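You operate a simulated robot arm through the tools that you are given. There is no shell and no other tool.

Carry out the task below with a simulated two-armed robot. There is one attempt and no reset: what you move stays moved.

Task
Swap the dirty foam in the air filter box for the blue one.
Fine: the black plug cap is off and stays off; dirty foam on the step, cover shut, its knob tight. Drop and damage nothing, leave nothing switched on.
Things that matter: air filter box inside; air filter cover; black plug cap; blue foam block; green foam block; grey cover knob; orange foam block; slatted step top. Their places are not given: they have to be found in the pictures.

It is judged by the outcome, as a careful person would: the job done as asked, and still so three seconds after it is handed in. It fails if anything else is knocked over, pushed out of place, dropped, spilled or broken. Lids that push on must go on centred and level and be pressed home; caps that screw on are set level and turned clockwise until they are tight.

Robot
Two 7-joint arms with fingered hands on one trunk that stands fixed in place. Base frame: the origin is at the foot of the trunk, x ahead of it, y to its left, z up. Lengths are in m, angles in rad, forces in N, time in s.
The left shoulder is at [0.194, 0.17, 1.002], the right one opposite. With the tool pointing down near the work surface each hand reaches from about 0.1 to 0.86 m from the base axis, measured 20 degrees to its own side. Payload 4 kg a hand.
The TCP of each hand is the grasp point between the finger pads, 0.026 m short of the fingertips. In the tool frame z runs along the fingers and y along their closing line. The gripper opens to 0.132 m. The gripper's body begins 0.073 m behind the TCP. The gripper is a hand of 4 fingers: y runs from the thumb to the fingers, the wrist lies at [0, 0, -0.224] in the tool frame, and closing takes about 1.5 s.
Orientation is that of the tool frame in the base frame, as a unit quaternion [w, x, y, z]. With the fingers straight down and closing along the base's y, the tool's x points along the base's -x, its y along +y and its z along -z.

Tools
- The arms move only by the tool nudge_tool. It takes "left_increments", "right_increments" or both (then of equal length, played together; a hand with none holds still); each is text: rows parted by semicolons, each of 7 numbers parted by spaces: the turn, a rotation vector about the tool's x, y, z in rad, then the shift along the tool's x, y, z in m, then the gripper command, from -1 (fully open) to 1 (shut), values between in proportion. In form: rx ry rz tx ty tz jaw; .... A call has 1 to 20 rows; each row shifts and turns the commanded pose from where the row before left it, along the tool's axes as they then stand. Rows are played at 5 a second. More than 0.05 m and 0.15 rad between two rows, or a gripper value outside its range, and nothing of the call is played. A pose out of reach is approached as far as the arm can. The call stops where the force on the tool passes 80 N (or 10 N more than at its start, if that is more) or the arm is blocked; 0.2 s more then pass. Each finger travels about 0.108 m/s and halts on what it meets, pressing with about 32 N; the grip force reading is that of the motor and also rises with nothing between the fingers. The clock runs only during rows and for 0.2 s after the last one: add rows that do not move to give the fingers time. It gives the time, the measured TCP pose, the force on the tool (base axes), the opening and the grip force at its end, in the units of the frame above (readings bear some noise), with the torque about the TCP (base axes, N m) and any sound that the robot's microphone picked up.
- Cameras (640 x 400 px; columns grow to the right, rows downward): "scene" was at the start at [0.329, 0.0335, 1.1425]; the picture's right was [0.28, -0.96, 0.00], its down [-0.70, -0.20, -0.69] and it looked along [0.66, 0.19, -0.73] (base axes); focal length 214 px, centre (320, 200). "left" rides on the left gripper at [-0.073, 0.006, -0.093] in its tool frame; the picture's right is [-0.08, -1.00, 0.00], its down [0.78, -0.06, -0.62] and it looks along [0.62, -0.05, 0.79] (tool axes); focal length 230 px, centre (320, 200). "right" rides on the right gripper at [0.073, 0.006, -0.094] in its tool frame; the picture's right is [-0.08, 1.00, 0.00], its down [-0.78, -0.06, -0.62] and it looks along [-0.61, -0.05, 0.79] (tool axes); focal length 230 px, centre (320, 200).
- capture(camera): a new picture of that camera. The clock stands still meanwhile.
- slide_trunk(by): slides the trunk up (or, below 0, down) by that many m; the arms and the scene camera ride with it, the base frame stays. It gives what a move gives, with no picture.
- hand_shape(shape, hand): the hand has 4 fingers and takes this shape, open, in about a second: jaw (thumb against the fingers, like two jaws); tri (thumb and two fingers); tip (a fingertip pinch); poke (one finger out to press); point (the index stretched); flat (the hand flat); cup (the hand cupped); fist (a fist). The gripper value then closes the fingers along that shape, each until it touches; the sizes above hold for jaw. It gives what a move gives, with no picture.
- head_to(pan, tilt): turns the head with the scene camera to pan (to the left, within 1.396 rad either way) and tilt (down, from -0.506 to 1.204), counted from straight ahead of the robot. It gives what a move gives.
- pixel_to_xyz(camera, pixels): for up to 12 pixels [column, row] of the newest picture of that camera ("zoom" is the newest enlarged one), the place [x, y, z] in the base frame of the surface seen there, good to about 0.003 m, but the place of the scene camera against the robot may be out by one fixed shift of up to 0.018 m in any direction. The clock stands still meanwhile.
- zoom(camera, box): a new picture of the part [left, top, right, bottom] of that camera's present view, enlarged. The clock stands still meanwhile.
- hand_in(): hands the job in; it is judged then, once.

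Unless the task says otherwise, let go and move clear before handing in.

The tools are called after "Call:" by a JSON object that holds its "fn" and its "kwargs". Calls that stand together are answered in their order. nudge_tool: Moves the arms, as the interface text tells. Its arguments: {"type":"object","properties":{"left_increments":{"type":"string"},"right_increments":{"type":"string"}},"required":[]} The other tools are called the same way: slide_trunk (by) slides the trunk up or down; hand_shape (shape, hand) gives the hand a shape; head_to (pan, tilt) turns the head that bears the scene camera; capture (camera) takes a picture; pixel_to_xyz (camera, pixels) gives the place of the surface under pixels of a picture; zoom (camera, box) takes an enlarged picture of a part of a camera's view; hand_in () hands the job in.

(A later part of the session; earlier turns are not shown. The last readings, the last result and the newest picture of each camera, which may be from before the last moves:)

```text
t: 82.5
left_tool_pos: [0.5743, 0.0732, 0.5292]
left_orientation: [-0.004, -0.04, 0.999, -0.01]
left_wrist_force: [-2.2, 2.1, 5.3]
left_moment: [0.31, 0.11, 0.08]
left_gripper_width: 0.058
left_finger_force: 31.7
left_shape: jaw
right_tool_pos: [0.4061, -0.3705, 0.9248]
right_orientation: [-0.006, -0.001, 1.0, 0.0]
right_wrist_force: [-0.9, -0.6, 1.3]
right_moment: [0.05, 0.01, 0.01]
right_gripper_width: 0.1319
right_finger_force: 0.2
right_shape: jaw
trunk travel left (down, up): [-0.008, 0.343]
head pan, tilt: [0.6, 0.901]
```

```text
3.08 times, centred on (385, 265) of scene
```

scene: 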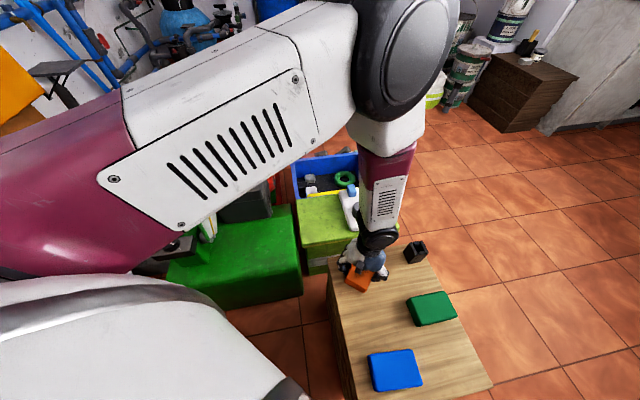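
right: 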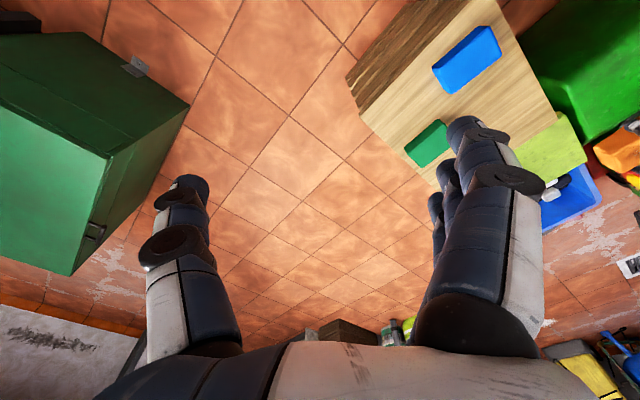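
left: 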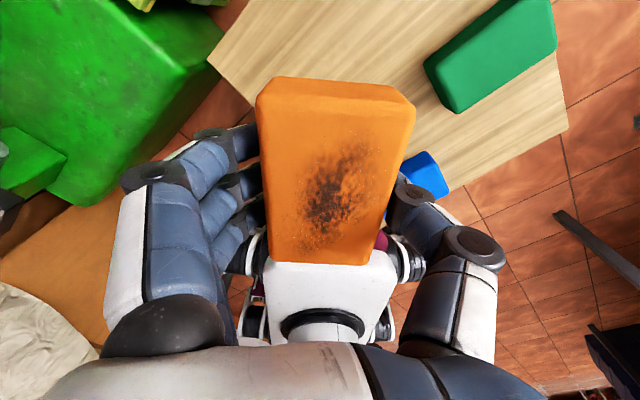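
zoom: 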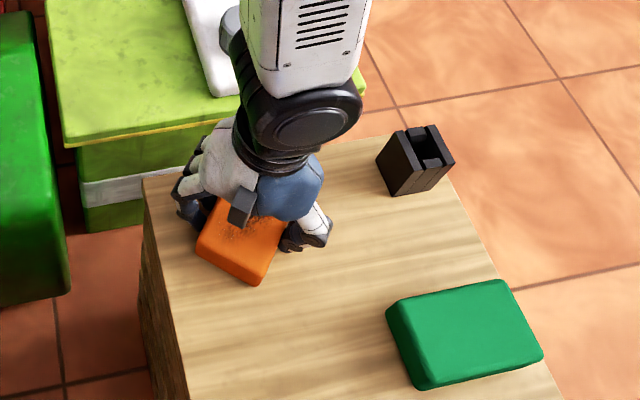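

The foam is resting on the step with about 5 N of contact, close to the back-left corner but with its centre well inside. I'll open the fingers gently and check.

Call:
{"fn": "nudge_tool", "kwargs": {"left_increments": "0 0 0 0 0 0 0.1; 0 0 0 0 0 0 0; 0 0 0 0 0 0 -0.1; 0 0 0 0 0 0 -0.2; 0 0 0 0 0 0 -0.2; 0 0 0 0 0 0 -0.2"}}

Call:
{"fn": "capture", "kwargs": {"camera": "left"}}

Call:
{"fn": "zoom", "kwargs": {"camera": "scene", "box": [310, 200, 460, 330]}}

```text
t: 83.9
left_tool_pos: [0.5786, 0.0684, 0.5352]
left_orientation: [0.002, -0.039, 0.999, -0.014]
left_wrist_force: [0.8, -0.4, 0.1]
left_moment: [0.01, -0.02, -0.02]
left_gripper_width: 0.0788
left_finger_force: 0.1
left_shape: jaw
right_tool_pos: [0.4072, -0.3712, 0.9224]
right_orientation: [-0.005, -0.001, 1.0, 0.001]
right_wrist_force: [-0.8, -0.5, 1.1]
right_moment: [0.0, 0.03, 0.01]
right_gripper_width: 0.1319
right_finger_force: 0.0
right_shape: jaw
trunk travel left (down, up): [-0.008, 0.343]
head pan, tilt: [0.6, 0.901]
```

```text
taken
```

left: 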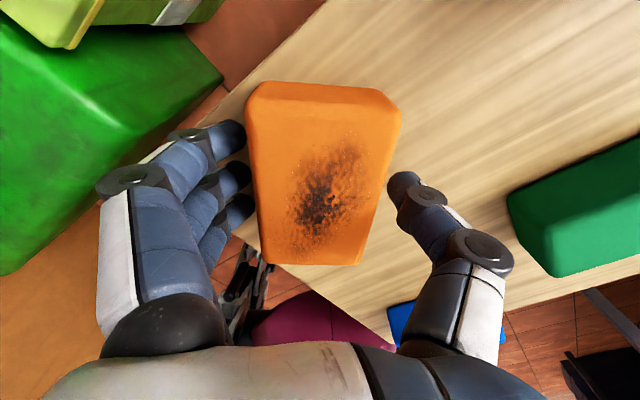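

```text
3.08 times, centred on (385, 265) of scene
```

zoom: 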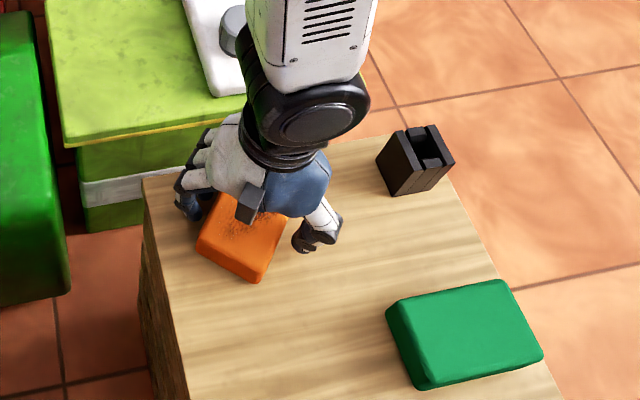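

The foam is released and upright on the step. I'll measure its corners against the step edge before moving away.

Call:
{"fn": "pixel_to_xyz", "kwargs": {"camera": "left", "pixels": [[252, 98], [396, 108], [268, 258], [355, 260], [320, 180], [300, 275], [340, 303], [380, 330], [300, 30], [255, 80], [420, 150], [500, 100]]}}

```text
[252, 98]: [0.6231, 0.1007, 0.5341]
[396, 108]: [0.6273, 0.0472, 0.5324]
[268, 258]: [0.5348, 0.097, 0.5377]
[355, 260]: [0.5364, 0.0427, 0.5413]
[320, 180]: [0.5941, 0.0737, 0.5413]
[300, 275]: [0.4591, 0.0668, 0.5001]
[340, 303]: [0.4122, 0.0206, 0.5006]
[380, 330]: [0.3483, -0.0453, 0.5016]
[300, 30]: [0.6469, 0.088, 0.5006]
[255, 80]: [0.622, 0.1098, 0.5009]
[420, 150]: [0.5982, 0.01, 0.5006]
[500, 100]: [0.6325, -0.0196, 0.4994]
```

All four corners are on the step, with the nearest edge about 1.3 cm outside the foam. I'll retreat straight up by raising the trunk, which should also give the left arm a better posture for reaching the blue foam.

Call:
{"fn": "slide_trunk", "kwargs": {"by": 0.1}}

Call:
{"fn": "capture", "kwargs": {"camera": "left"}}

```text
t: 85.2
left_tool_pos: [0.5822, 0.0764, 0.6367]
left_orientation: [0.005, -0.038, 0.999, -0.013]
left_wrist_force: [0.1, 0.2, -0.4]
left_moment: [-0.01, 0.03, 0.03]
left_gripper_width: 0.0786
left_finger_force: 0.0
left_shape: jaw
right_tool_pos: [0.4085, -0.3711, 1.0238]
right_orientation: [-0.008, -0.001, 1.0, 0.001]
right_wrist_force: [-0.1, -0.6, 0.5]
right_moment: [0.02, 0.0, 0.01]
right_gripper_width: 0.1316
right_finger_force: 0.2
right_shape: jaw
trunk travel left (down, up): [-0.108, 0.243]
head pan, tilt: [0.6, 0.901]
```

```text
taken
```

left: 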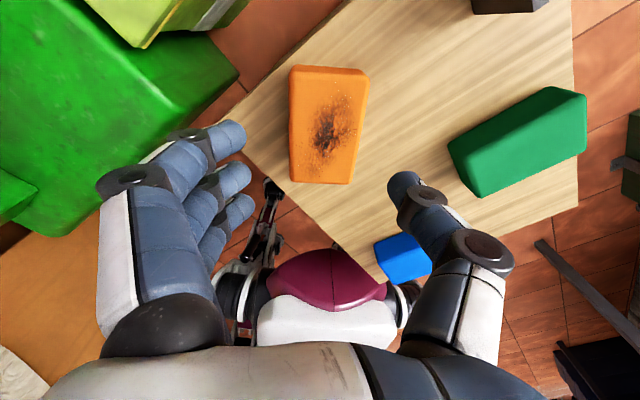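

The foam stayed put. I'll raise the trunk another 10 cm and level the left hand.

Call:
{"fn": "slide_trunk", "kwargs": {"by": 0.1}}

Call:
{"fn": "nudge_tool", "kwargs": {"left_increments": "-0.013 0.004 0.038 0 0 0 -0.2; -0.013 0.004 0.038 0 0 0 -0.2; 0 0 0 0 0 0 -0.2"}}

Call:
{"fn": "capture", "kwargs": {"camera": "right"}}

Call:
{"fn": "capture", "kwargs": {"camera": "scene"}}

```text
t: 86.6
left_tool_pos: [0.5823, 0.0881, 0.7372]
left_orientation: [0.006, -0.039, 0.999, -0.008]
left_wrist_force: [0.5, 0.6, 0.0]
left_moment: [-0.01, 0.02, 0.0]
left_gripper_width: 0.0786
left_finger_force: 0.1
left_shape: jaw
right_tool_pos: [0.4069, -0.3713, 1.1235]
right_orientation: [-0.007, 0.0, 1.0, 0.002]
right_wrist_force: [0.2, -0.4, -0.2]
right_moment: [0.03, 0.01, 0.01]
right_gripper_width: 0.1317
right_finger_force: 0.1
right_shape: jaw
trunk travel left (down, up): [-0.208, 0.143]
head pan, tilt: [0.6, 0.901]
```

```text
t: 87.6
left_tool_pos: [0.5816, 0.0932, 0.734]
left_orientation: [0.0, -0.005, 1.0, 0.007]
left_wrist_force: [0.6, 0.5, -0.1]
left_moment: [-0.02, 0.03, 0.03]
left_gripper_width: 0.0788
left_finger_force: 0.1
left_shape: jaw
right_tool_pos: [0.408, -0.3702, 1.1244]
right_orientation: [-0.006, 0.0, 1.0, 0.001]
right_wrist_force: [-0.2, -0.3, 0.0]
right_moment: [-0.02, 0.03, 0.02]
right_gripper_width: 0.1319
right_finger_force: 0.1
right_shape: jaw
trunk travel left (down, up): [-0.208, 0.143]
head pan, tilt: [0.6, 0.901]
stopped in row 3 (left hand): the arm was blocked; the commanded pose is now the measured one
```

```text
taken
```

right: 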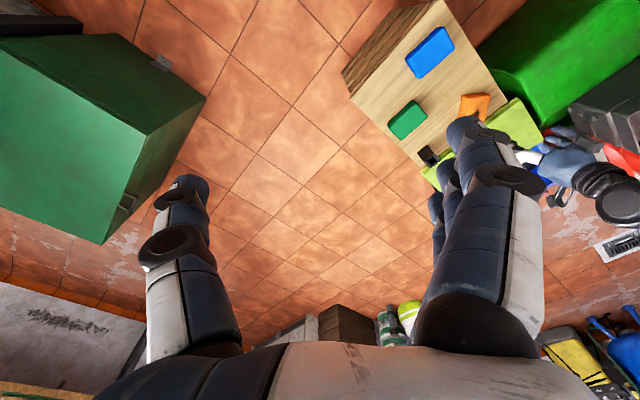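

```text
taken
```

scene: 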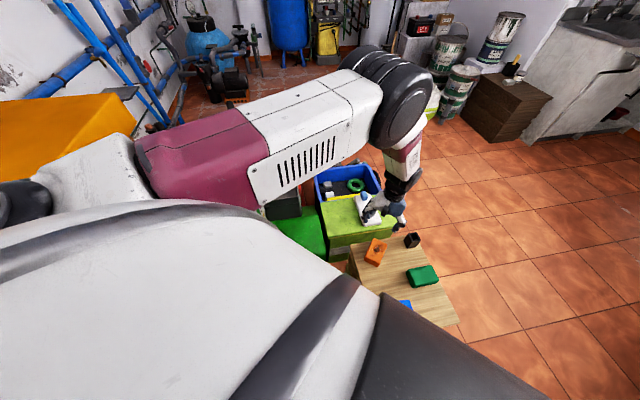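

The arm reports being blocked again: the upper arm presses against the head when the hand is low on the centre line. I'll move the left hand back to the left, then raise the trunk so the arm can reach down nearly straight instead of folded.

Call:
{"fn": "nudge_tool", "kwargs": {"left_increments": "0 0 0 0.0164 0.0384 -0.0086 -0.2; 0 0 0 0.0164 0.0384 -0.0086 -0.2; 0 0 0 0.0164 0.0384 -0.0086 -0.2; 0 0 0 0.0164 0.0384 -0.0086 -0.2; 0 0 0 0.0164 0.0384 -0.0086 -0.2; 0 0 0 0.0164 0.0384 -0.0086 -0.2; 0 0 0 0.0164 0.0384 -0.0086 -0.2; 0 0 0 0 0 0 -0.2"}}

Call:
{"fn": "capture", "kwargs": {"camera": "right"}}

Call:
{"fn": "capture", "kwargs": {"camera": "scene"}}

```text
t: 89.4
left_tool_pos: [0.4654, 0.3575, 0.7985]
left_orientation: [-0.001, -0.002, 1.0, 0.008]
left_wrist_force: [0.1, 0.0, 0.1]
left_moment: [0.02, 0.03, -0.04]
left_gripper_width: 0.0788
left_finger_force: 0.1
left_shape: jaw
right_tool_pos: [0.409, -0.3701, 1.1233]
right_orientation: [-0.005, -0.001, 1.0, 0.001]
right_wrist_force: [-0.5, 0.2, 0.5]
right_moment: [-0.01, 0.01, -0.02]
right_gripper_width: 0.1319
right_finger_force: 0.0
right_shape: jaw
trunk travel left (down, up): [-0.208, 0.143]
head pan, tilt: [0.6, 0.901]
```

```text
taken
```

right: 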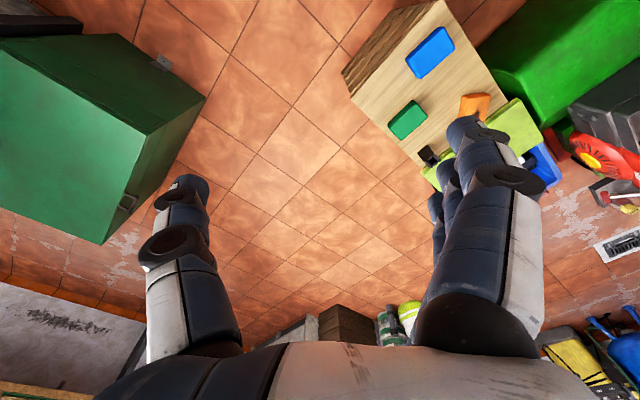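

```text
taken
```

scene: 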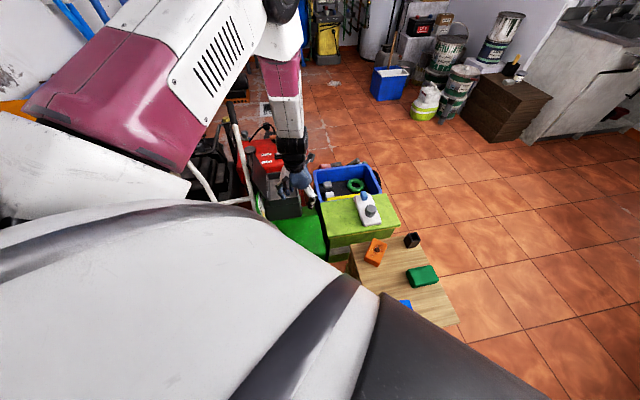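

The left hand is free again and the dirty foam is undisturbed. While here, I'll measure the blue foam's exact corners with the right camera.

Call:
{"fn": "zoom", "kwargs": {"camera": "right", "box": [340, 0, 540, 170]}}

```text
2.35 times, centred on (440, 85) of right
```

zoom: 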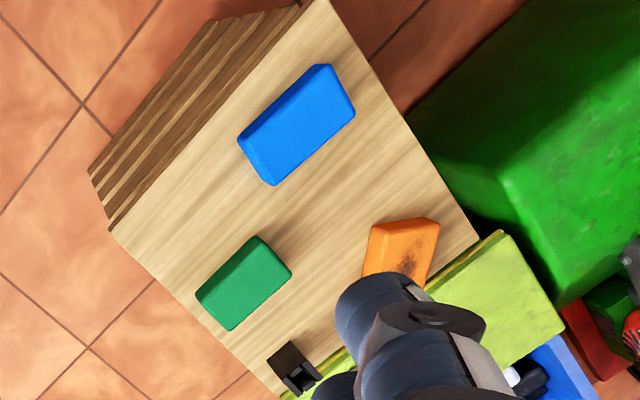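

Call:
{"fn": "pixel_to_xyz", "kwargs": {"camera": "zoom", "pixels": [[325, 72], [350, 108], [246, 140], [275, 178], [300, 125], [240, 285], [258, 243], [285, 272], [203, 298], [230, 325], [120, 232], [325, 10]]}}

Call:
{"fn": "pixel_to_xyz", "kwargs": {"camera": "zoom", "pixels": [[300, 350], [285, 370], [290, 355], [310, 375], [275, 385], [475, 237], [400, 130], [380, 200], [330, 220]]}}

```text
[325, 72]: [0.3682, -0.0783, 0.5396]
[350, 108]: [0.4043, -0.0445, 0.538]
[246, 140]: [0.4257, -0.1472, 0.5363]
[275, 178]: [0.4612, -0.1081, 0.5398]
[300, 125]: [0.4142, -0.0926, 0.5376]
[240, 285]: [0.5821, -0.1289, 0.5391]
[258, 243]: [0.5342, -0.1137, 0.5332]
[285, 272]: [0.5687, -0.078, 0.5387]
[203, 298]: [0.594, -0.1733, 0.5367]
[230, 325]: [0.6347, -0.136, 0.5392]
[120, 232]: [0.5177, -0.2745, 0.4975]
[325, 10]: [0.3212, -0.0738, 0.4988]
```

```text
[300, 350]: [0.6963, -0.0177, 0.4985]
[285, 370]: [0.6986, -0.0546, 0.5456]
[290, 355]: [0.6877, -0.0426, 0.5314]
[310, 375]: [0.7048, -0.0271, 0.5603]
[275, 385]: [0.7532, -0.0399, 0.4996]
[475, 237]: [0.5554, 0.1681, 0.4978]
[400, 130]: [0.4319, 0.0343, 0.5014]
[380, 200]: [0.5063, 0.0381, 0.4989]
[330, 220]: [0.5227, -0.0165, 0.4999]
```

The blue foam is the same size as the dirty one (about 5.8 × 9.4 × 4 cm), centred at (0.415, -0.0945) with its short side along 45°. I'll raise the trunk to nearly its top, then extend the left arm downward and try crossing with a straighter arm.

Call:
{"fn": "slide_trunk", "kwargs": {"by": 0.13}}

Call:
{"fn": "nudge_tool", "kwargs": {"left_increments": "0 0 0 0 0 0.04 -0.2; 0 0 0 0 -0.01 0.04 -0.2; 0 0 0 0 -0.02 0.035 -0.2; 0 0 0 0 -0.03 0.03 -0.2; 0 0 0 0 -0.03 0.03 -0.2; 0 0 0 0 -0.03 0.02 -0.2; 0 0 0 0 0 0 -0.2"}}

Call:
{"fn": "capture", "kwargs": {"camera": "scene"}}

```text
t: 90.9
left_tool_pos: [0.4658, 0.358, 0.9276]
left_orientation: [-0.002, -0.001, 1.0, 0.008]
left_wrist_force: [0.1, 0.3, -0.2]
left_moment: [0.02, -0.01, 0.03]
left_gripper_width: 0.0787
left_finger_force: 0.1
left_shape: jaw
right_tool_pos: [0.4076, -0.3704, 1.2532]
right_orientation: [-0.006, 0.0, 1.0, 0.0]
right_wrist_force: [0.3, -0.2, 0.5]
right_moment: [0.01, -0.01, -0.01]
right_gripper_width: 0.132
right_finger_force: 0.0
right_shape: jaw
trunk travel left (down, up): [-0.338, 0.013]
head pan, tilt: [0.6, 0.901]
```

```text
t: 92.5
left_tool_pos: [0.465, 0.2427, 0.7319]
left_orientation: [0.0, -0.002, 1.0, 0.008]
left_wrist_force: [0.4, -0.5, -0.2]
left_moment: [-0.01, 0.02, -0.03]
left_gripper_width: 0.0787
left_finger_force: 0.1
left_shape: jaw
right_tool_pos: [0.4076, -0.3709, 1.2528]
right_orientation: [-0.006, 0.0, 1.0, 0.001]
right_wrist_force: [0.9, 0.1, -0.2]
right_moment: [0.0, -0.01, -0.04]
right_gripper_width: 0.1318
right_finger_force: 0.0
right_shape: jaw
trunk travel left (down, up): [-0.338, 0.013]
head pan, tilt: [0.6, 0.901]
```

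```text
taken
```

scene: 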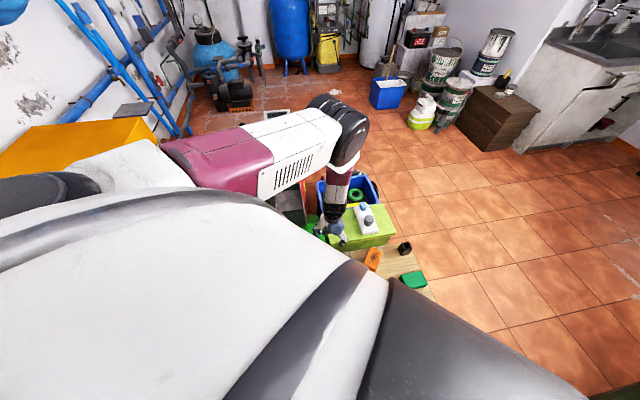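

The arm tracks cleanly with the trunk raised. I'll continue crossing while staying above the objects.

Call:
{"fn": "nudge_tool", "kwargs": {"left_increments": "0 0 0 0 -0.036 0.015 -0.2; 0 0 0 0 -0.036 0.015 -0.2; 0 0 0 0 -0.036 0.015 -0.2; 0 0 0 0 -0.036 0.015 -0.2; 0 0 0 0 0 0 -0.2"}}

Call:
{"fn": "capture", "kwargs": {"camera": "scene"}}

Call:
{"fn": "capture", "kwargs": {"camera": "left"}}

```text
t: 93.9
left_tool_pos: [0.4808, 0.158, 0.6678]
left_orientation: [0.003, -0.045, 0.999, 0.026]
left_wrist_force: [-0.6, -0.2, 0.0]
left_moment: [0.0, -0.02, -0.03]
left_gripper_width: 0.079
left_finger_force: 0.0
left_shape: jaw
right_tool_pos: [0.4072, -0.3704, 1.2546]
right_orientation: [-0.006, 0.001, 1.0, 0.001]
right_wrist_force: [-0.5, 0.4, -0.1]
right_moment: [0.01, 0.01, 0.01]
right_gripper_width: 0.1318
right_finger_force: 0.1
right_shape: jaw
trunk travel left (down, up): [-0.338, 0.013]
head pan, tilt: [0.6, 0.901]
stopped in row 5 (left hand): the arm was blocked; the commanded pose is now the measured one
```

```text
taken
```

scene: 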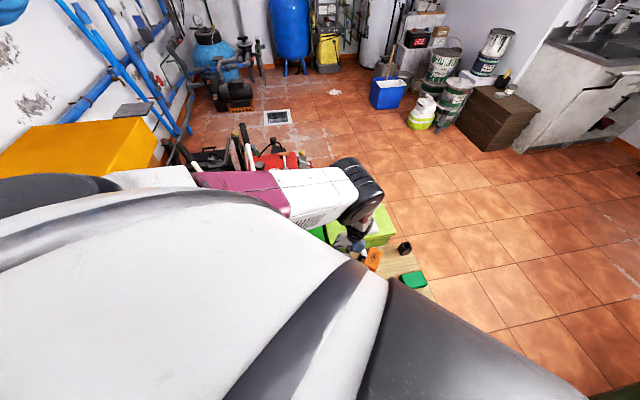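

```text
taken
```

left: 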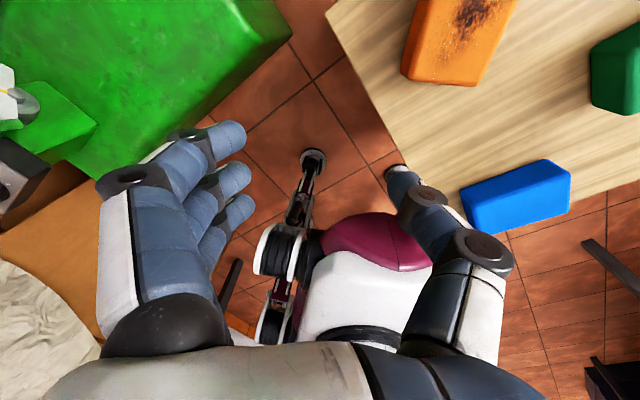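

The left upper arm is blocked by the torso, so it can't reach low across the body in any trunk position. I'll have the right hand fetch the blue foam instead and pass it over. First I'll move the left hand back up and left, then lower the trunk again.

Call:
{"fn": "nudge_tool", "kwargs": {"left_increments": "0 0 0 0 0.03 -0.02 -0.2; 0 0 0 0 0.03 -0.03 -0.2; 0 0 0 0 0.025 -0.035 -0.2; 0 0 0 0 0.02 -0.04 -0.2; 0 0 0 0 0.02 -0.04 -0.2; 0 0 0 0 0.02 -0.04 -0.2; 0 0 0 0 0.02 -0.04 -0.2; 0 0 0 0 0.02 -0.04 -0.2; 0 0 0 0 0.02 -0.04 -0.2; 0 0 0 0 0 0 -0.2"}}

Call:
{"fn": "slide_trunk", "kwargs": {"by": -0.31}}

Call:
{"fn": "capture", "kwargs": {"camera": "scene"}}

```text
t: 96.1
left_tool_pos: [0.4629, 0.342, 1.0017]
left_orientation: [0.002, -0.041, 0.999, 0.023]
left_wrist_force: [0.3, 0.4, -0.4]
left_moment: [0.01, 0.03, 0.0]
left_gripper_width: 0.0788
left_finger_force: 0.1
left_shape: jaw
right_tool_pos: [0.4081, -0.3703, 1.253]
right_orientation: [-0.007, -0.001, 1.0, 0.001]
right_wrist_force: [0.4, 0.0, -0.2]
right_moment: [-0.02, 0.02, -0.03]
right_gripper_width: 0.1319
right_finger_force: 0.1
right_shape: jaw
trunk travel left (down, up): [-0.338, 0.013]
head pan, tilt: [0.6, 0.901]
```

```text
t: 99.2
left_tool_pos: [0.4549, 0.3418, 0.6775]
left_orientation: [-0.024, -0.042, 0.999, 0.024]
left_wrist_force: [-0.4, -0.3, -0.4]
left_moment: [0.03, -0.02, 0.02]
left_gripper_width: 0.0788
left_finger_force: 0.0
left_shape: jaw
right_tool_pos: [0.4071, -0.3705, 0.9455]
right_orientation: [-0.005, 0.0, 1.0, 0.0]
right_wrist_force: [0.0, -0.2, 0.2]
right_moment: [0.02, 0.02, -0.02]
right_gripper_width: 0.1318
right_finger_force: 0.1
right_shape: jaw
trunk travel left (down, up): [-0.028, 0.323]
head pan, tilt: [0.6, 0.901]
```

```text
taken
```

scene: 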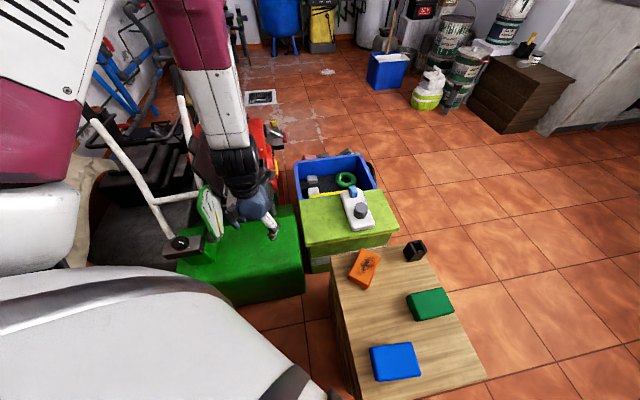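

The trunk is back at its starting height and everything on the step is undisturbed. I'll level the left hand, turn it to the 45° yaw, and test whether it can reach a hand-over point near (0.50, 0.15, 0.85).

Call:
{"fn": "nudge_tool", "kwargs": {"left_increments": "0.024 -0.024 0.042 0 0 -0.03 -0.35; 0.024 -0.024 0.042 0 0 -0.04 -0.35; 0 0 0 0 0 -0.04 -0.35; 0 0 0 0 0 -0.04 -0.35; 0 0 0 0 0 -0.03 -0.35; 0 0 0.131 0 0 0 -0.35; 0 0 0.131 0 0 0 -0.35; 0 0 0.131 0 0 0 -0.35; 0 0 0.131 0 0 0 -0.35; 0 0 0.131 0 0 0 -0.35; 0 0 0.13 0 0 0 -0.35; 0 0 0 0 0 0 -0.35"}}

Call:
{"fn": "nudge_tool", "kwargs": {"left_increments": "0 0 0 -0.028 -0.022 0 -0.35; 0 0 0 -0.028 -0.022 0 -0.35; 0 0 0 -0.028 -0.022 0 -0.35; 0 0 0 -0.028 -0.022 0 -0.35; 0 0 0 -0.028 -0.022 0 -0.35; 0 0 0 0 0 0 -0.35"}}

Call:
{"fn": "capture", "kwargs": {"camera": "scene"}}

```text
t: 101.8
left_tool_pos: [0.4576, 0.3908, 0.8117]
left_orientation: [0.008, 0.362, 0.932, -0.021]
left_wrist_force: [0.6, 0.0, 1.0]
left_moment: [0.0, 0.02, 0.04]
left_gripper_width: 0.089
left_finger_force: 0.1
left_shape: jaw
left hand out of reach, approached as far as the arm can: row 1, 3, 4, 5
right_tool_pos: [0.4067, -0.3702, 0.9439]
right_orientation: [-0.006, -0.001, 1.0, 0.001]
right_wrist_force: [0.7, -0.2, 1.1]
right_moment: [-0.01, -0.01, -0.02]
right_gripper_width: 0.1321
right_finger_force: 0.0
right_shape: jaw
trunk travel left (down, up): [-0.028, 0.323]
head pan, tilt: [0.6, 0.901]
```

```text
t: 103.2
left_tool_pos: [0.5001, 0.297, 0.7299]
left_orientation: [0.005, 0.357, 0.934, -0.023]
left_wrist_force: [0.8, -0.2, 0.8]
left_moment: [0.01, 0.03, -0.01]
left_gripper_width: 0.0886
left_finger_force: 0.1
left_shape: jaw
left hand out of reach, approached as far as the arm can: row 1, 2, 3, 4, 5
right_tool_pos: [0.406, -0.3722, 0.9436]
right_orientation: [-0.006, 0.0, 1.0, 0.0]
right_wrist_force: [0.9, 0.8, 0.2]
right_moment: [0.03, 0.02, 0.02]
right_gripper_width: 0.1318
right_finger_force: 0.1
right_shape: jaw
trunk travel left (down, up): [-0.028, 0.323]
head pan, tilt: [0.6, 0.901]
```

```text
taken
```

scene: 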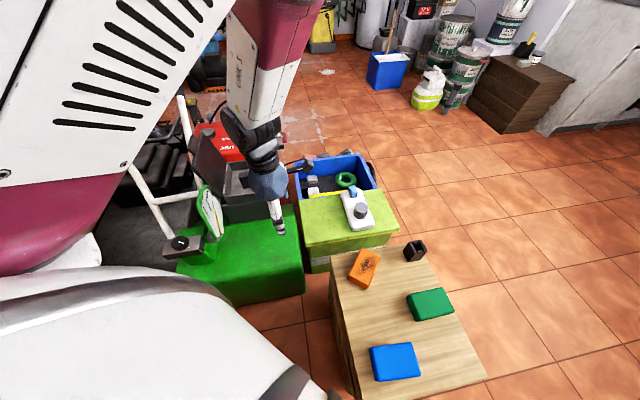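

The left arm folds to its limit when the wrist gets close to its own shoulder, so the hand-over point should be further out. I'll level the hand and test around (0.62, 0.20, 0.75).

Call:
{"fn": "nudge_tool", "kwargs": {"left_increments": "-0.02 0.0135 0.0275 -0.03 0.013 -0.002 -0.35; -0.019 0.0135 0.0275 -0.03 0.013 -0.003 -0.35; 0 0 0 -0.03 0.013 -0.005 -0.35; 0 0 0 -0.028 0.0126 -0.005 -0.35; 0 0 0 0 0 0 -0.35"}}

```text
t: 104.4
left_tool_pos: [0.6197, 0.2515, 0.7461]
left_orientation: [0.002, 0.387, 0.922, 0.004]
left_wrist_force: [0.0, 0.0, 0.0]
left_moment: [-0.01, 0.02, 0.01]
left_gripper_width: 0.0887
left_finger_force: 0.0
left_shape: jaw
left hand out of reach, approached as far as the arm can: row 1
right_tool_pos: [0.4069, -0.3705, 0.9436]
right_orientation: [-0.006, -0.001, 1.0, 0.001]
right_wrist_force: [-0.1, 0.6, 0.8]
right_moment: [0.0, 0.02, 0.0]
right_gripper_width: 0.1317
right_finger_force: 0.1
right_shape: jaw
trunk travel left (down, up): [-0.028, 0.323]
head pan, tilt: [0.6, 0.901]
```

Call:
{"fn": "nudge_tool", "kwargs": {"left_increments": "0 0 0 -0.0265 -0.0265 0 -0.35; 0 0 0 -0.0265 -0.0265 0 -0.35; 0 0 0 -0.0265 -0.0265 0 -0.35; 0 0 0 -0.0265 -0.0265 0 -0.35; 0 0 0 0 0 0 -0.35"}}

Call:
{"fn": "capture", "kwargs": {"camera": "scene"}}

Call:
{"fn": "capture", "kwargs": {"camera": "left"}}

```text
t: 105.6
left_tool_pos: [0.6294, 0.1093, 0.731]
left_orientation: [0.002, 0.377, 0.926, -0.005]
left_wrist_force: [0.0, -0.5, 0.6]
left_moment: [0.0, 0.01, 0.03]
left_gripper_width: 0.0885
left_finger_force: 0.0
left_shape: jaw
left hand out of reach, approached as far as the arm can: row 1, 2, 3
right_tool_pos: [0.4076, -0.3707, 0.943]
right_orientation: [-0.006, 0.0, 1.0, 0.001]
right_wrist_force: [0.0, 0.4, 0.5]
right_moment: [0.03, -0.02, -0.01]
right_gripper_width: 0.1317
right_finger_force: 0.1
right_shape: jaw
trunk travel left (down, up): [-0.028, 0.323]
head pan, tilt: [0.6, 0.901]
```

```text
taken
```

scene: 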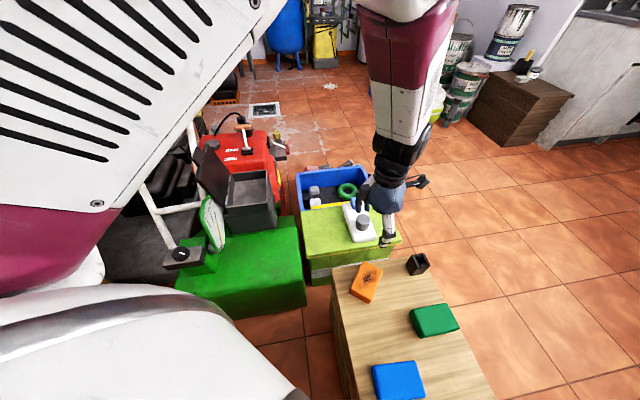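

```text
taken
```

left: 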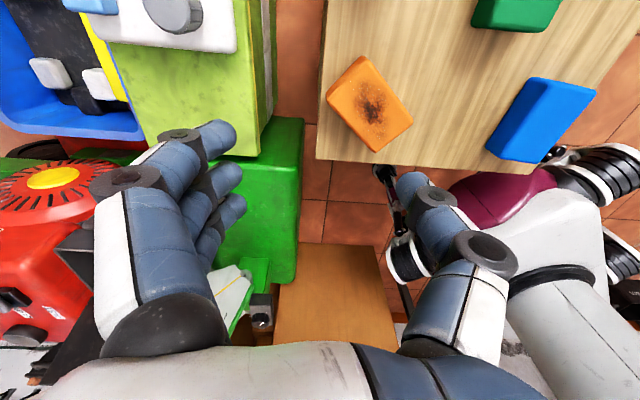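

The left hand reaches about (0.63, 0.11, 0.73) at 45° yaw, a workable hand-over point. Next I'll bring the right hand forward and rotate it 135° CCW, so that its camera and fingers will be on the far side from the left hand during the hand-over.

Call:
{"fn": "nudge_tool", "kwargs": {"right_increments": "0 0 0 -0.022 0.017 0.0275 -1; 0 0 0 -0.022 0.017 0.0275 -1; 0 0 0 -0.022 0.017 0.0275 -1; 0 0 0 -0.022 0.017 0.0275 -1; 0 0 0 -0.022 0.017 0.0275 -1; 0 0 0 -0.022 0.017 0.0275 -1; 0 0 0 -0.022 0.017 0.0275 -1; 0 0 -0.14 0 0 0 -0.35; 0 0 -0.14 0 0 0 -0.35; 0 0 -0.14 0 0 0 -0.35; 0 0 -0.14 0 0 0 -0.35; 0 0 -0.14 0 0 0 -0.35; 0 0 -0.14 0 0 0 -0.35; 0 0 0 0 0 0 -0.35"}}

Call:
{"fn": "nudge_tool", "kwargs": {"right_increments": "0 0 -0.14 0 0 0 -0.35; 0 0 -0.14 0 0 0 -0.35; 0 0 -0.14 0 0 0 -0.35; 0 0 -0.14 0 0 0 -0.35; 0 0 -0.14 0 0 0 -0.35; 0 0 -0.14 0 0 0 -0.35; 0 0 -0.14 0 0 0 -0.35; 0 0 -0.14 0 0 0 -0.35; 0 0 -0.14 0 0 0 -0.35; 0 0 -0.14 0 0 0 -0.35; 0 0 -0.116 0 0 0 -0.35; 0 0 0 0 0 0 -0.35"}}

Call:
{"fn": "capture", "kwargs": {"camera": "right"}}

Call:
{"fn": "capture", "kwargs": {"camera": "scene"}}

```text
t: 108.6
left_tool_pos: [0.6332, 0.108, 0.7366]
left_orientation: [0.007, 0.38, 0.925, -0.006]
left_wrist_force: [0.6, -0.3, -0.3]
left_moment: [-0.01, 0.0, -0.05]
left_gripper_width: 0.0887
left_finger_force: 0.1
left_shape: jaw
right_tool_pos: [0.558, -0.2516, 0.749]
right_orientation: [-0.005, -0.409, 0.912, 0.003]
right_wrist_force: [-0.3, 0.1, -0.9]
right_moment: [-0.04, 0.02, 0.01]
right_gripper_width: 0.0897
right_finger_force: 0.2
right_shape: jaw
trunk travel left (down, up): [-0.028, 0.323]
head pan, tilt: [0.6, 0.901]
```

```text
t: 111.2
left_tool_pos: [0.6323, 0.1068, 0.7363]
left_orientation: [0.006, 0.38, 0.925, -0.005]
left_wrist_force: [-0.2, -0.4, 0.9]
left_moment: [0.01, 0.0, 0.02]
left_gripper_width: 0.0889
left_finger_force: 0.0
left_shape: jaw
right_tool_pos: [0.5579, -0.2514, 0.7509]
right_orientation: [0.001, 0.924, -0.381, -0.006]
right_wrist_force: [0.0, 0.2, 0.1]
right_moment: [-0.02, -0.03, 0.0]
right_gripper_width: 0.0893
right_finger_force: 0.0
right_shape: jaw
trunk travel left (down, up): [-0.028, 0.323]
head pan, tilt: [0.6, 0.901]
```

```text
taken
```

right: 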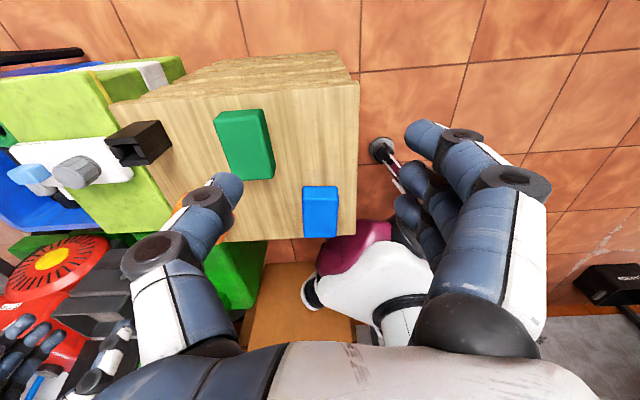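

```text
taken
```

scene: 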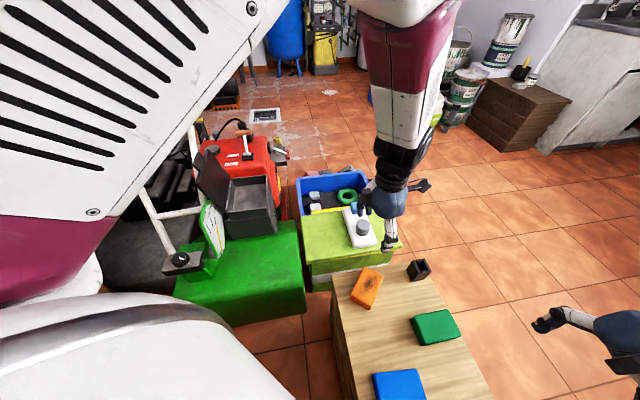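

The right hand turned 135° without trouble: its fingers now close along the foam's short axis and its camera looks at the step. I'll re-measure the blue foam from this closer view.

Call:
{"fn": "zoom", "kwargs": {"camera": "right", "box": [260, 150, 400, 270]}}

```text
3.33 times, centred on (330, 210) of right
```

zoom: 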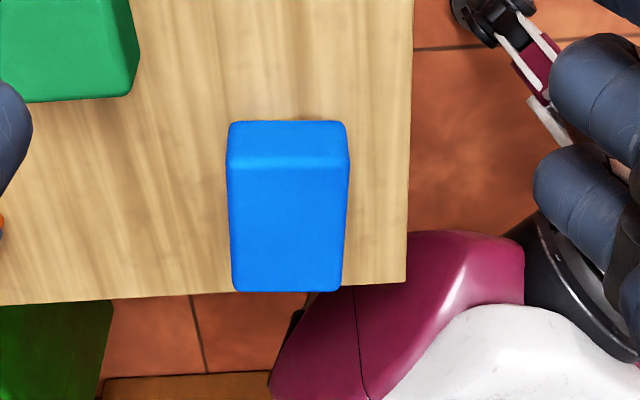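

Call:
{"fn": "pixel_to_xyz", "kwargs": {"camera": "zoom", "pixels": [[230, 172], [347, 170], [234, 285], [338, 285], [288, 228], [232, 228], [344, 228], [288, 170], [288, 287], [230, 130], [347, 130]]}}

```text
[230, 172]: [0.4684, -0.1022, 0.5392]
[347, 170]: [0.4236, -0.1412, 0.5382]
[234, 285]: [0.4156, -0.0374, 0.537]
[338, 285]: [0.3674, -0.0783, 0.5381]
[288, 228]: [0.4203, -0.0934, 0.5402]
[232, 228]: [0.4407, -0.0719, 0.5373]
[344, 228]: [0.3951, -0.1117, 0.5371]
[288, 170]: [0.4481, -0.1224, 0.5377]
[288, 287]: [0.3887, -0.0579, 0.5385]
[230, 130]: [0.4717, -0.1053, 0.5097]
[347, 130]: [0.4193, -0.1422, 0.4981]
```

The blue foam's centre is about (0.4175, -0.0915), with its short axis at 40.5°. I'll align the right hand to it, lean it 30° outward so the wrist stays away from the body, and move above the foam's right end.

Call:
{"fn": "nudge_tool", "kwargs": {"right_increments": "0 0 0.079 0 0 0 -0.35; 0 -0.131 0 0 0 0 -0.35; 0 -0.131 0 0 0 0 -0.35; 0 -0.131 0 0 0 0 -0.35; 0 -0.1306 0 0 0 0 -0.35; 0 0 0 -0.0157 0.0005 0.0304 -0.35; 0 0 0 -0.0157 0.0005 0.0304 -0.35; 0 0 0 -0.0157 0.0005 0.0304 -0.35; 0 0 0 -0.0157 0.0005 0.0304 -0.35; 0 0 0 -0.0157 0.0005 0.0304 -0.35; 0 0 0 -0.0157 0.0005 0.0304 -0.35; 0 0 0 0 0 0 -0.35"}}

Call:
{"fn": "capture", "kwargs": {"camera": "right"}}

Call:
{"fn": "capture", "kwargs": {"camera": "scene"}}

```text
t: 113.8
left_tool_pos: [0.6327, 0.1079, 0.7357]
left_orientation: [0.006, 0.38, 0.925, -0.005]
left_wrist_force: [0.6, 0.0, 0.0]
left_moment: [0.01, -0.01, 0.02]
left_gripper_width: 0.0889
left_finger_force: 0.1
left_shape: jaw
right_tool_pos: [0.4508, -0.1158, 0.6224]
right_orientation: [-0.079, 0.902, -0.383, -0.185]
right_wrist_force: [0.3, 0.9, -1.4]
right_moment: [0.0, -0.04, -0.02]
right_gripper_width: 0.0894
right_finger_force: 0.0
right_shape: jaw
right hand out of reach, approached as far as the arm can: row 4, 5
trunk travel left (down, up): [-0.028, 0.323]
head pan, tilt: [0.6, 0.901]
```

```text
taken
```

right: 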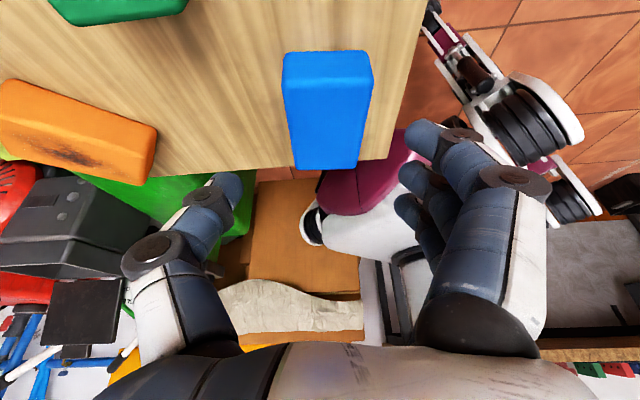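

```text
taken
```

scene: 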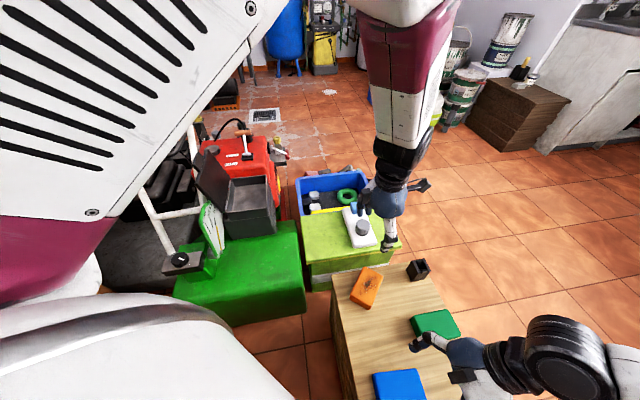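

The hand leaned about 23° instead of 30° and its yaw is a few degrees off. I'll try to add the missing lean and yaw from here, staying above the foam.

Call:
{"fn": "nudge_tool", "kwargs": {"right_increments": "0 -0.06 0.03 0 0 0 -0.35; 0 -0.06 0.03 0 0 0 -0.35; 0 0 0 0 0 0 -0.35"}}

```text
t: 114.6
left_tool_pos: [0.6331, 0.1064, 0.7365]
left_orientation: [0.006, 0.38, 0.925, -0.004]
left_wrist_force: [0.2, -0.7, 0.4]
left_moment: [0.02, -0.03, -0.02]
left_gripper_width: 0.089
left_finger_force: 0.0
left_shape: jaw
right_tool_pos: [0.4498, -0.117, 0.6225]
right_orientation: [-0.098, 0.876, -0.405, -0.241]
right_wrist_force: [-0.2, 0.1, 0.5]
right_moment: [0.0, 0.01, -0.02]
right_gripper_width: 0.0894
right_finger_force: 0.0
right_shape: jaw
trunk travel left (down, up): [-0.028, 0.323]
head pan, tilt: [0.6, 0.901]
```

Now the lean is 30° and the yaw 40.7°, as wanted. I'll re-measure the foam from this view to place the fingers precisely.

Call:
{"fn": "capture", "kwargs": {"camera": "right"}}

Call:
{"fn": "zoom", "kwargs": {"camera": "right", "box": [240, 30, 420, 190]}}

```text
taken
```

right: 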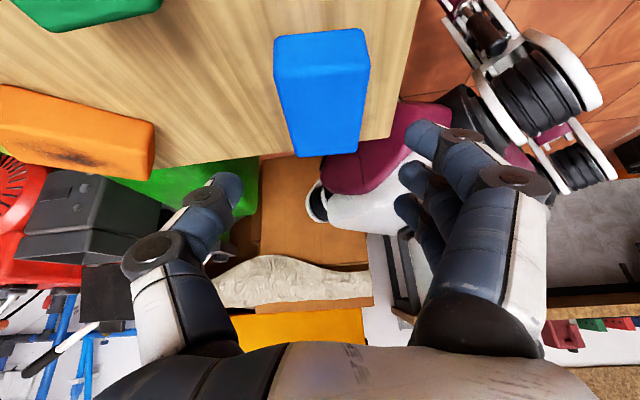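

```text
2.50 times, centred on (330, 110) of right
```

zoom: 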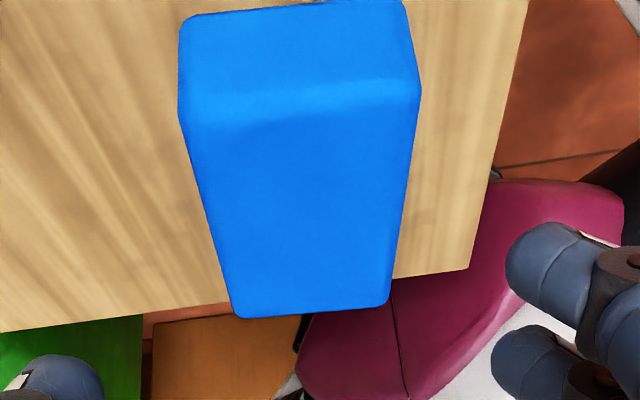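

Call:
{"fn": "pixel_to_xyz", "kwargs": {"camera": "zoom", "pixels": [[185, 125], [415, 100], [237, 308], [385, 300], [305, 205], [300, 115], [311, 306], [205, 205], [405, 195], [185, 40], [400, 15], [290, 25]]}}

```text
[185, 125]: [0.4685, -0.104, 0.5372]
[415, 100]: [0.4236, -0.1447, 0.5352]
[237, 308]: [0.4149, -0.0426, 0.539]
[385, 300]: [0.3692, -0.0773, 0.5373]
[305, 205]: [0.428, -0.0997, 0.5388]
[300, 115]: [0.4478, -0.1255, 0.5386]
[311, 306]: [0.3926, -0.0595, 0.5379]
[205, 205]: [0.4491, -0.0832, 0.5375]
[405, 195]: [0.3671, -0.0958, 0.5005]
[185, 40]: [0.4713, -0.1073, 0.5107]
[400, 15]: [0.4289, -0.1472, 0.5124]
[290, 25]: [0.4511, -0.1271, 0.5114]
```

The foam's centre is (0.419, -0.092). I'll shift about 8 mm, then descend straight down so the fingers straddle the foam's right half with the tips just above the step.

Call:
{"fn": "nudge_tool", "kwargs": {"right_increments": "0 0 0 0.001 0.0076 -0.0004 -0.35; 0 0 0 0.0101 -0.0005 0.0174 -0.35; 0 0 0 0.0101 -0.0005 0.0174 -0.35; 0 0 0 0.0101 -0.0005 0.0174 -0.35; 0 0 0 0.0086 -0.0004 0.0148 -0.35; 0 0 0 0 0 0 -0.35"}}

Call:
{"fn": "capture", "kwargs": {"camera": "right"}}

Call:
{"fn": "zoom", "kwargs": {"camera": "scene", "box": [330, 240, 580, 400]}}

```text
t: 116.0
left_tool_pos: [0.6325, 0.1074, 0.7372]
left_orientation: [0.006, 0.379, 0.925, -0.006]
left_wrist_force: [-0.2, 0.6, 0.4]
left_moment: [0.0, 0.0, -0.01]
left_gripper_width: 0.089
left_finger_force: 0.0
left_shape: jaw
right_tool_pos: [0.4439, -0.1241, 0.5458]
right_orientation: [-0.096, 0.877, -0.404, -0.241]
right_wrist_force: [-0.7, 0.3, 0.5]
right_moment: [-0.02, 0.01, 0.01]
right_gripper_width: 0.0895
right_finger_force: 0.0
right_shape: jaw
trunk travel left (down, up): [-0.028, 0.323]
head pan, tilt: [0.6, 0.901]
```

```text
taken
```

right: 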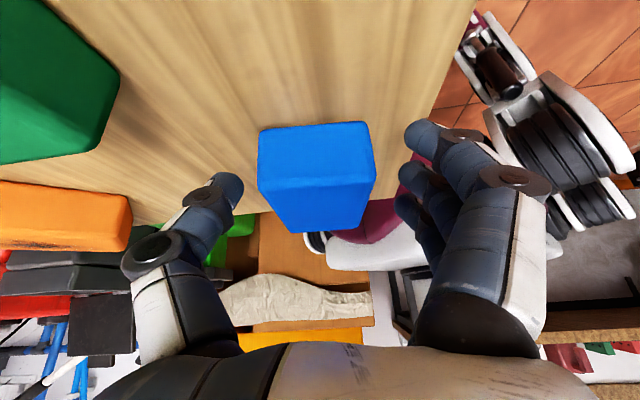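

```text
2.50 times, centred on (455, 320) of scene
```

zoom: 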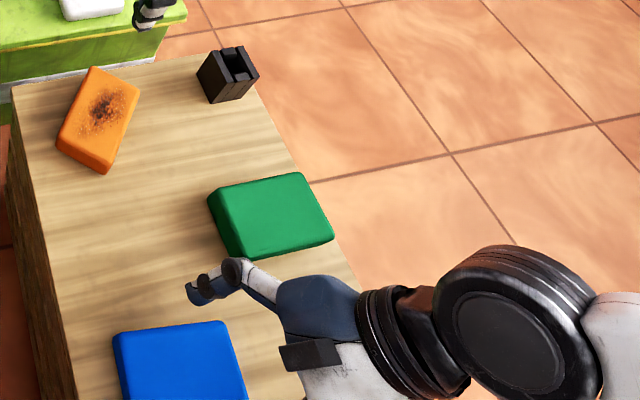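

The foam sits centred between thumb and fingers and there's no contact force. I'll close the right hand.

Call:
{"fn": "nudge_tool", "kwargs": {"right_increments": "0 0 0 0 0 0 0.1; 0 0 0 0 0 0 0.4; 0 0 0 0 0 0 0.7; 0 0 0 0 0 0 1; 0 0 0 0 0 0 1; 0 0 0 0 0 0 1; 0 0 0 0 0 0 1"}}

Call:
{"fn": "capture", "kwargs": {"camera": "right"}}

```text
t: 117.6
left_tool_pos: [0.6326, 0.1072, 0.7357]
left_orientation: [0.006, 0.38, 0.925, -0.005]
left_wrist_force: [1.6, 0.5, 0.2]
left_moment: [0.0, 0.02, 0.03]
left_gripper_width: 0.0886
left_finger_force: 0.0
left_shape: jaw
right_tool_pos: [0.4447, -0.1243, 0.5458]
right_orientation: [-0.097, 0.877, -0.404, -0.242]
right_wrist_force: [-0.1, 0.3, 0.7]
right_moment: [-0.05, -0.01, 0.06]
right_gripper_width: 0.0561
right_finger_force: 32.1
right_shape: jaw
trunk travel left (down, up): [-0.028, 0.323]
head pan, tilt: [0.6, 0.901]
```

```text
taken
```

right: 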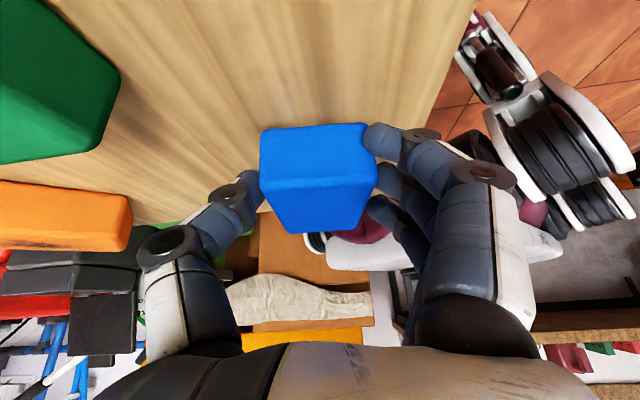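

The right hand holds the foam at 5.6 cm and 32 N. I'll lift it straight up about 10 cm and check it hangs level.

Call:
{"fn": "nudge_tool", "kwargs": {"right_increments": "0 0 0 -0.005 0.0002 -0.0086 1; 0 0 0 -0.01 0.0005 -0.0173 1; 0 0 0 -0.01 0.0005 -0.0173 1; 0 0 0 -0.0125 0.0006 -0.0216 1; 0 0 0 -0.0125 0.0006 -0.0216 1; 0 0 0 0 0 0 1"}}

Call:
{"fn": "capture", "kwargs": {"camera": "right"}}

Call:
{"fn": "zoom", "kwargs": {"camera": "scene", "box": [330, 220, 610, 400]}}

```text
t: 119.0
left_tool_pos: [0.6326, 0.1074, 0.7355]
left_orientation: [0.006, 0.38, 0.925, -0.005]
left_wrist_force: [0.9, -0.3, 0.4]
left_moment: [0.05, 0.0, -0.03]
left_gripper_width: 0.0887
left_finger_force: 0.1
left_shape: jaw
right_tool_pos: [0.4447, -0.1245, 0.6453]
right_orientation: [-0.096, 0.876, -0.405, -0.242]
right_wrist_force: [0.5, -0.4, 0.3]
right_moment: [-0.02, -0.03, 0.0]
right_gripper_width: 0.0558
right_finger_force: 31.8
right_shape: jaw
trunk travel left (down, up): [-0.028, 0.323]
head pan, tilt: [0.6, 0.901]
```

```text
taken
```

right: 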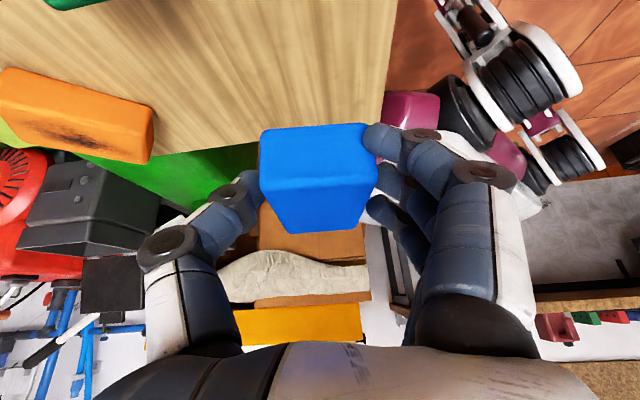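

```text
2.22 times, centred on (470, 310) of scene
```

zoom: 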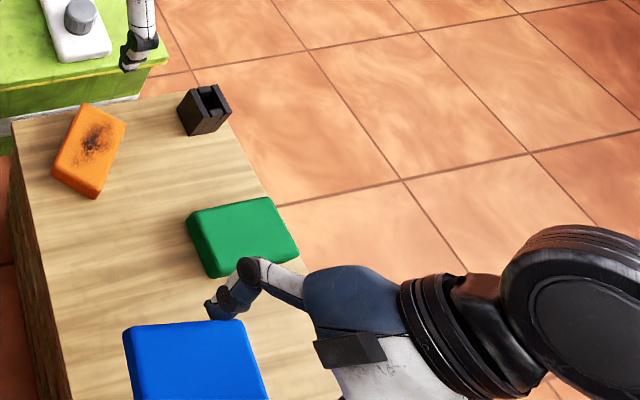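

The foam moves rigidly with the right hand. For the hand-over I'll lean the left hand 10° away so the two hands' hardware stays clear, then bring the right hand with the foam underneath it, about 10 cm low.

Call:
{"fn": "nudge_tool", "kwargs": {"left_increments": "0 -0.0875 0 0 0 0 -0.35; 0 -0.0875 0 0 0 0 -0.35; 0 0 0 0 0 0 -0.35", "right_increments": "-0.0175 0.0008 -0.0302 0 0 0 1; -0.0176 0.0009 -0.0302 0 0 0 1; 0 0 0 0 0 0 1"}}

Call:
{"fn": "nudge_tool", "kwargs": {"right_increments": "0 0 0 0.0038 -0.0368 -0.0032 1; 0 0 0 0.0038 -0.0368 -0.0032 1; 0 0 0 0.0038 -0.0368 -0.0032 1; 0 0 0 0.0038 -0.0368 -0.0032 1; 0 0 0 0.0038 -0.0368 -0.0032 1; 0 0 0 0 0 0 1"}}

Call:
{"fn": "capture", "kwargs": {"camera": "scene"}}

Call:
{"fn": "capture", "kwargs": {"camera": "left"}}

```text
t: 119.8
left_tool_pos: [0.6251, 0.097, 0.727]
left_orientation: [0.075, 0.409, 0.91, -0.013]
left_wrist_force: [-0.7, 0.1, -1.3]
left_moment: [-0.04, 0.02, -0.03]
left_gripper_width: 0.0889
left_finger_force: 0.1
left_shape: jaw
right_tool_pos: [0.4443, -0.1233, 0.6461]
right_orientation: [-0.088, 0.891, -0.373, -0.244]
right_wrist_force: [0.2, 0.1, 0.0]
right_moment: [0.0, -0.01, 0.0]
right_gripper_width: 0.0559
right_finger_force: 31.5
right_shape: jaw
trunk travel left (down, up): [-0.028, 0.323]
head pan, tilt: [0.6, 0.901]
```

```text
t: 121.2
left_tool_pos: [0.6236, 0.0965, 0.726]
left_orientation: [0.073, 0.409, 0.91, -0.013]
left_wrist_force: [0.7, -0.6, 0.5]
left_moment: [0.02, 0.01, 0.01]
left_gripper_width: 0.0892
left_finger_force: 0.2
left_shape: jaw
right_tool_pos: [0.5941, -0.0095, 0.648]
right_orientation: [-0.087, 0.891, -0.373, -0.245]
right_wrist_force: [-0.5, 0.2, -1.6]
right_moment: [-0.04, -0.03, 0.0]
right_gripper_width: 0.0554
right_finger_force: 32.2
right_shape: jaw
trunk travel left (down, up): [-0.028, 0.323]
head pan, tilt: [0.6, 0.901]
```

```text
taken
```

scene: 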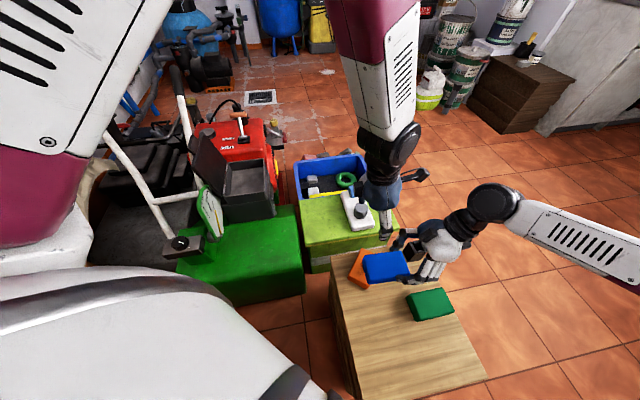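

```text
taken
```

left: 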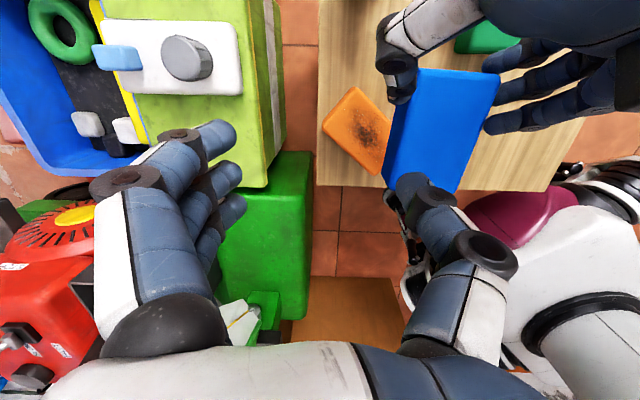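

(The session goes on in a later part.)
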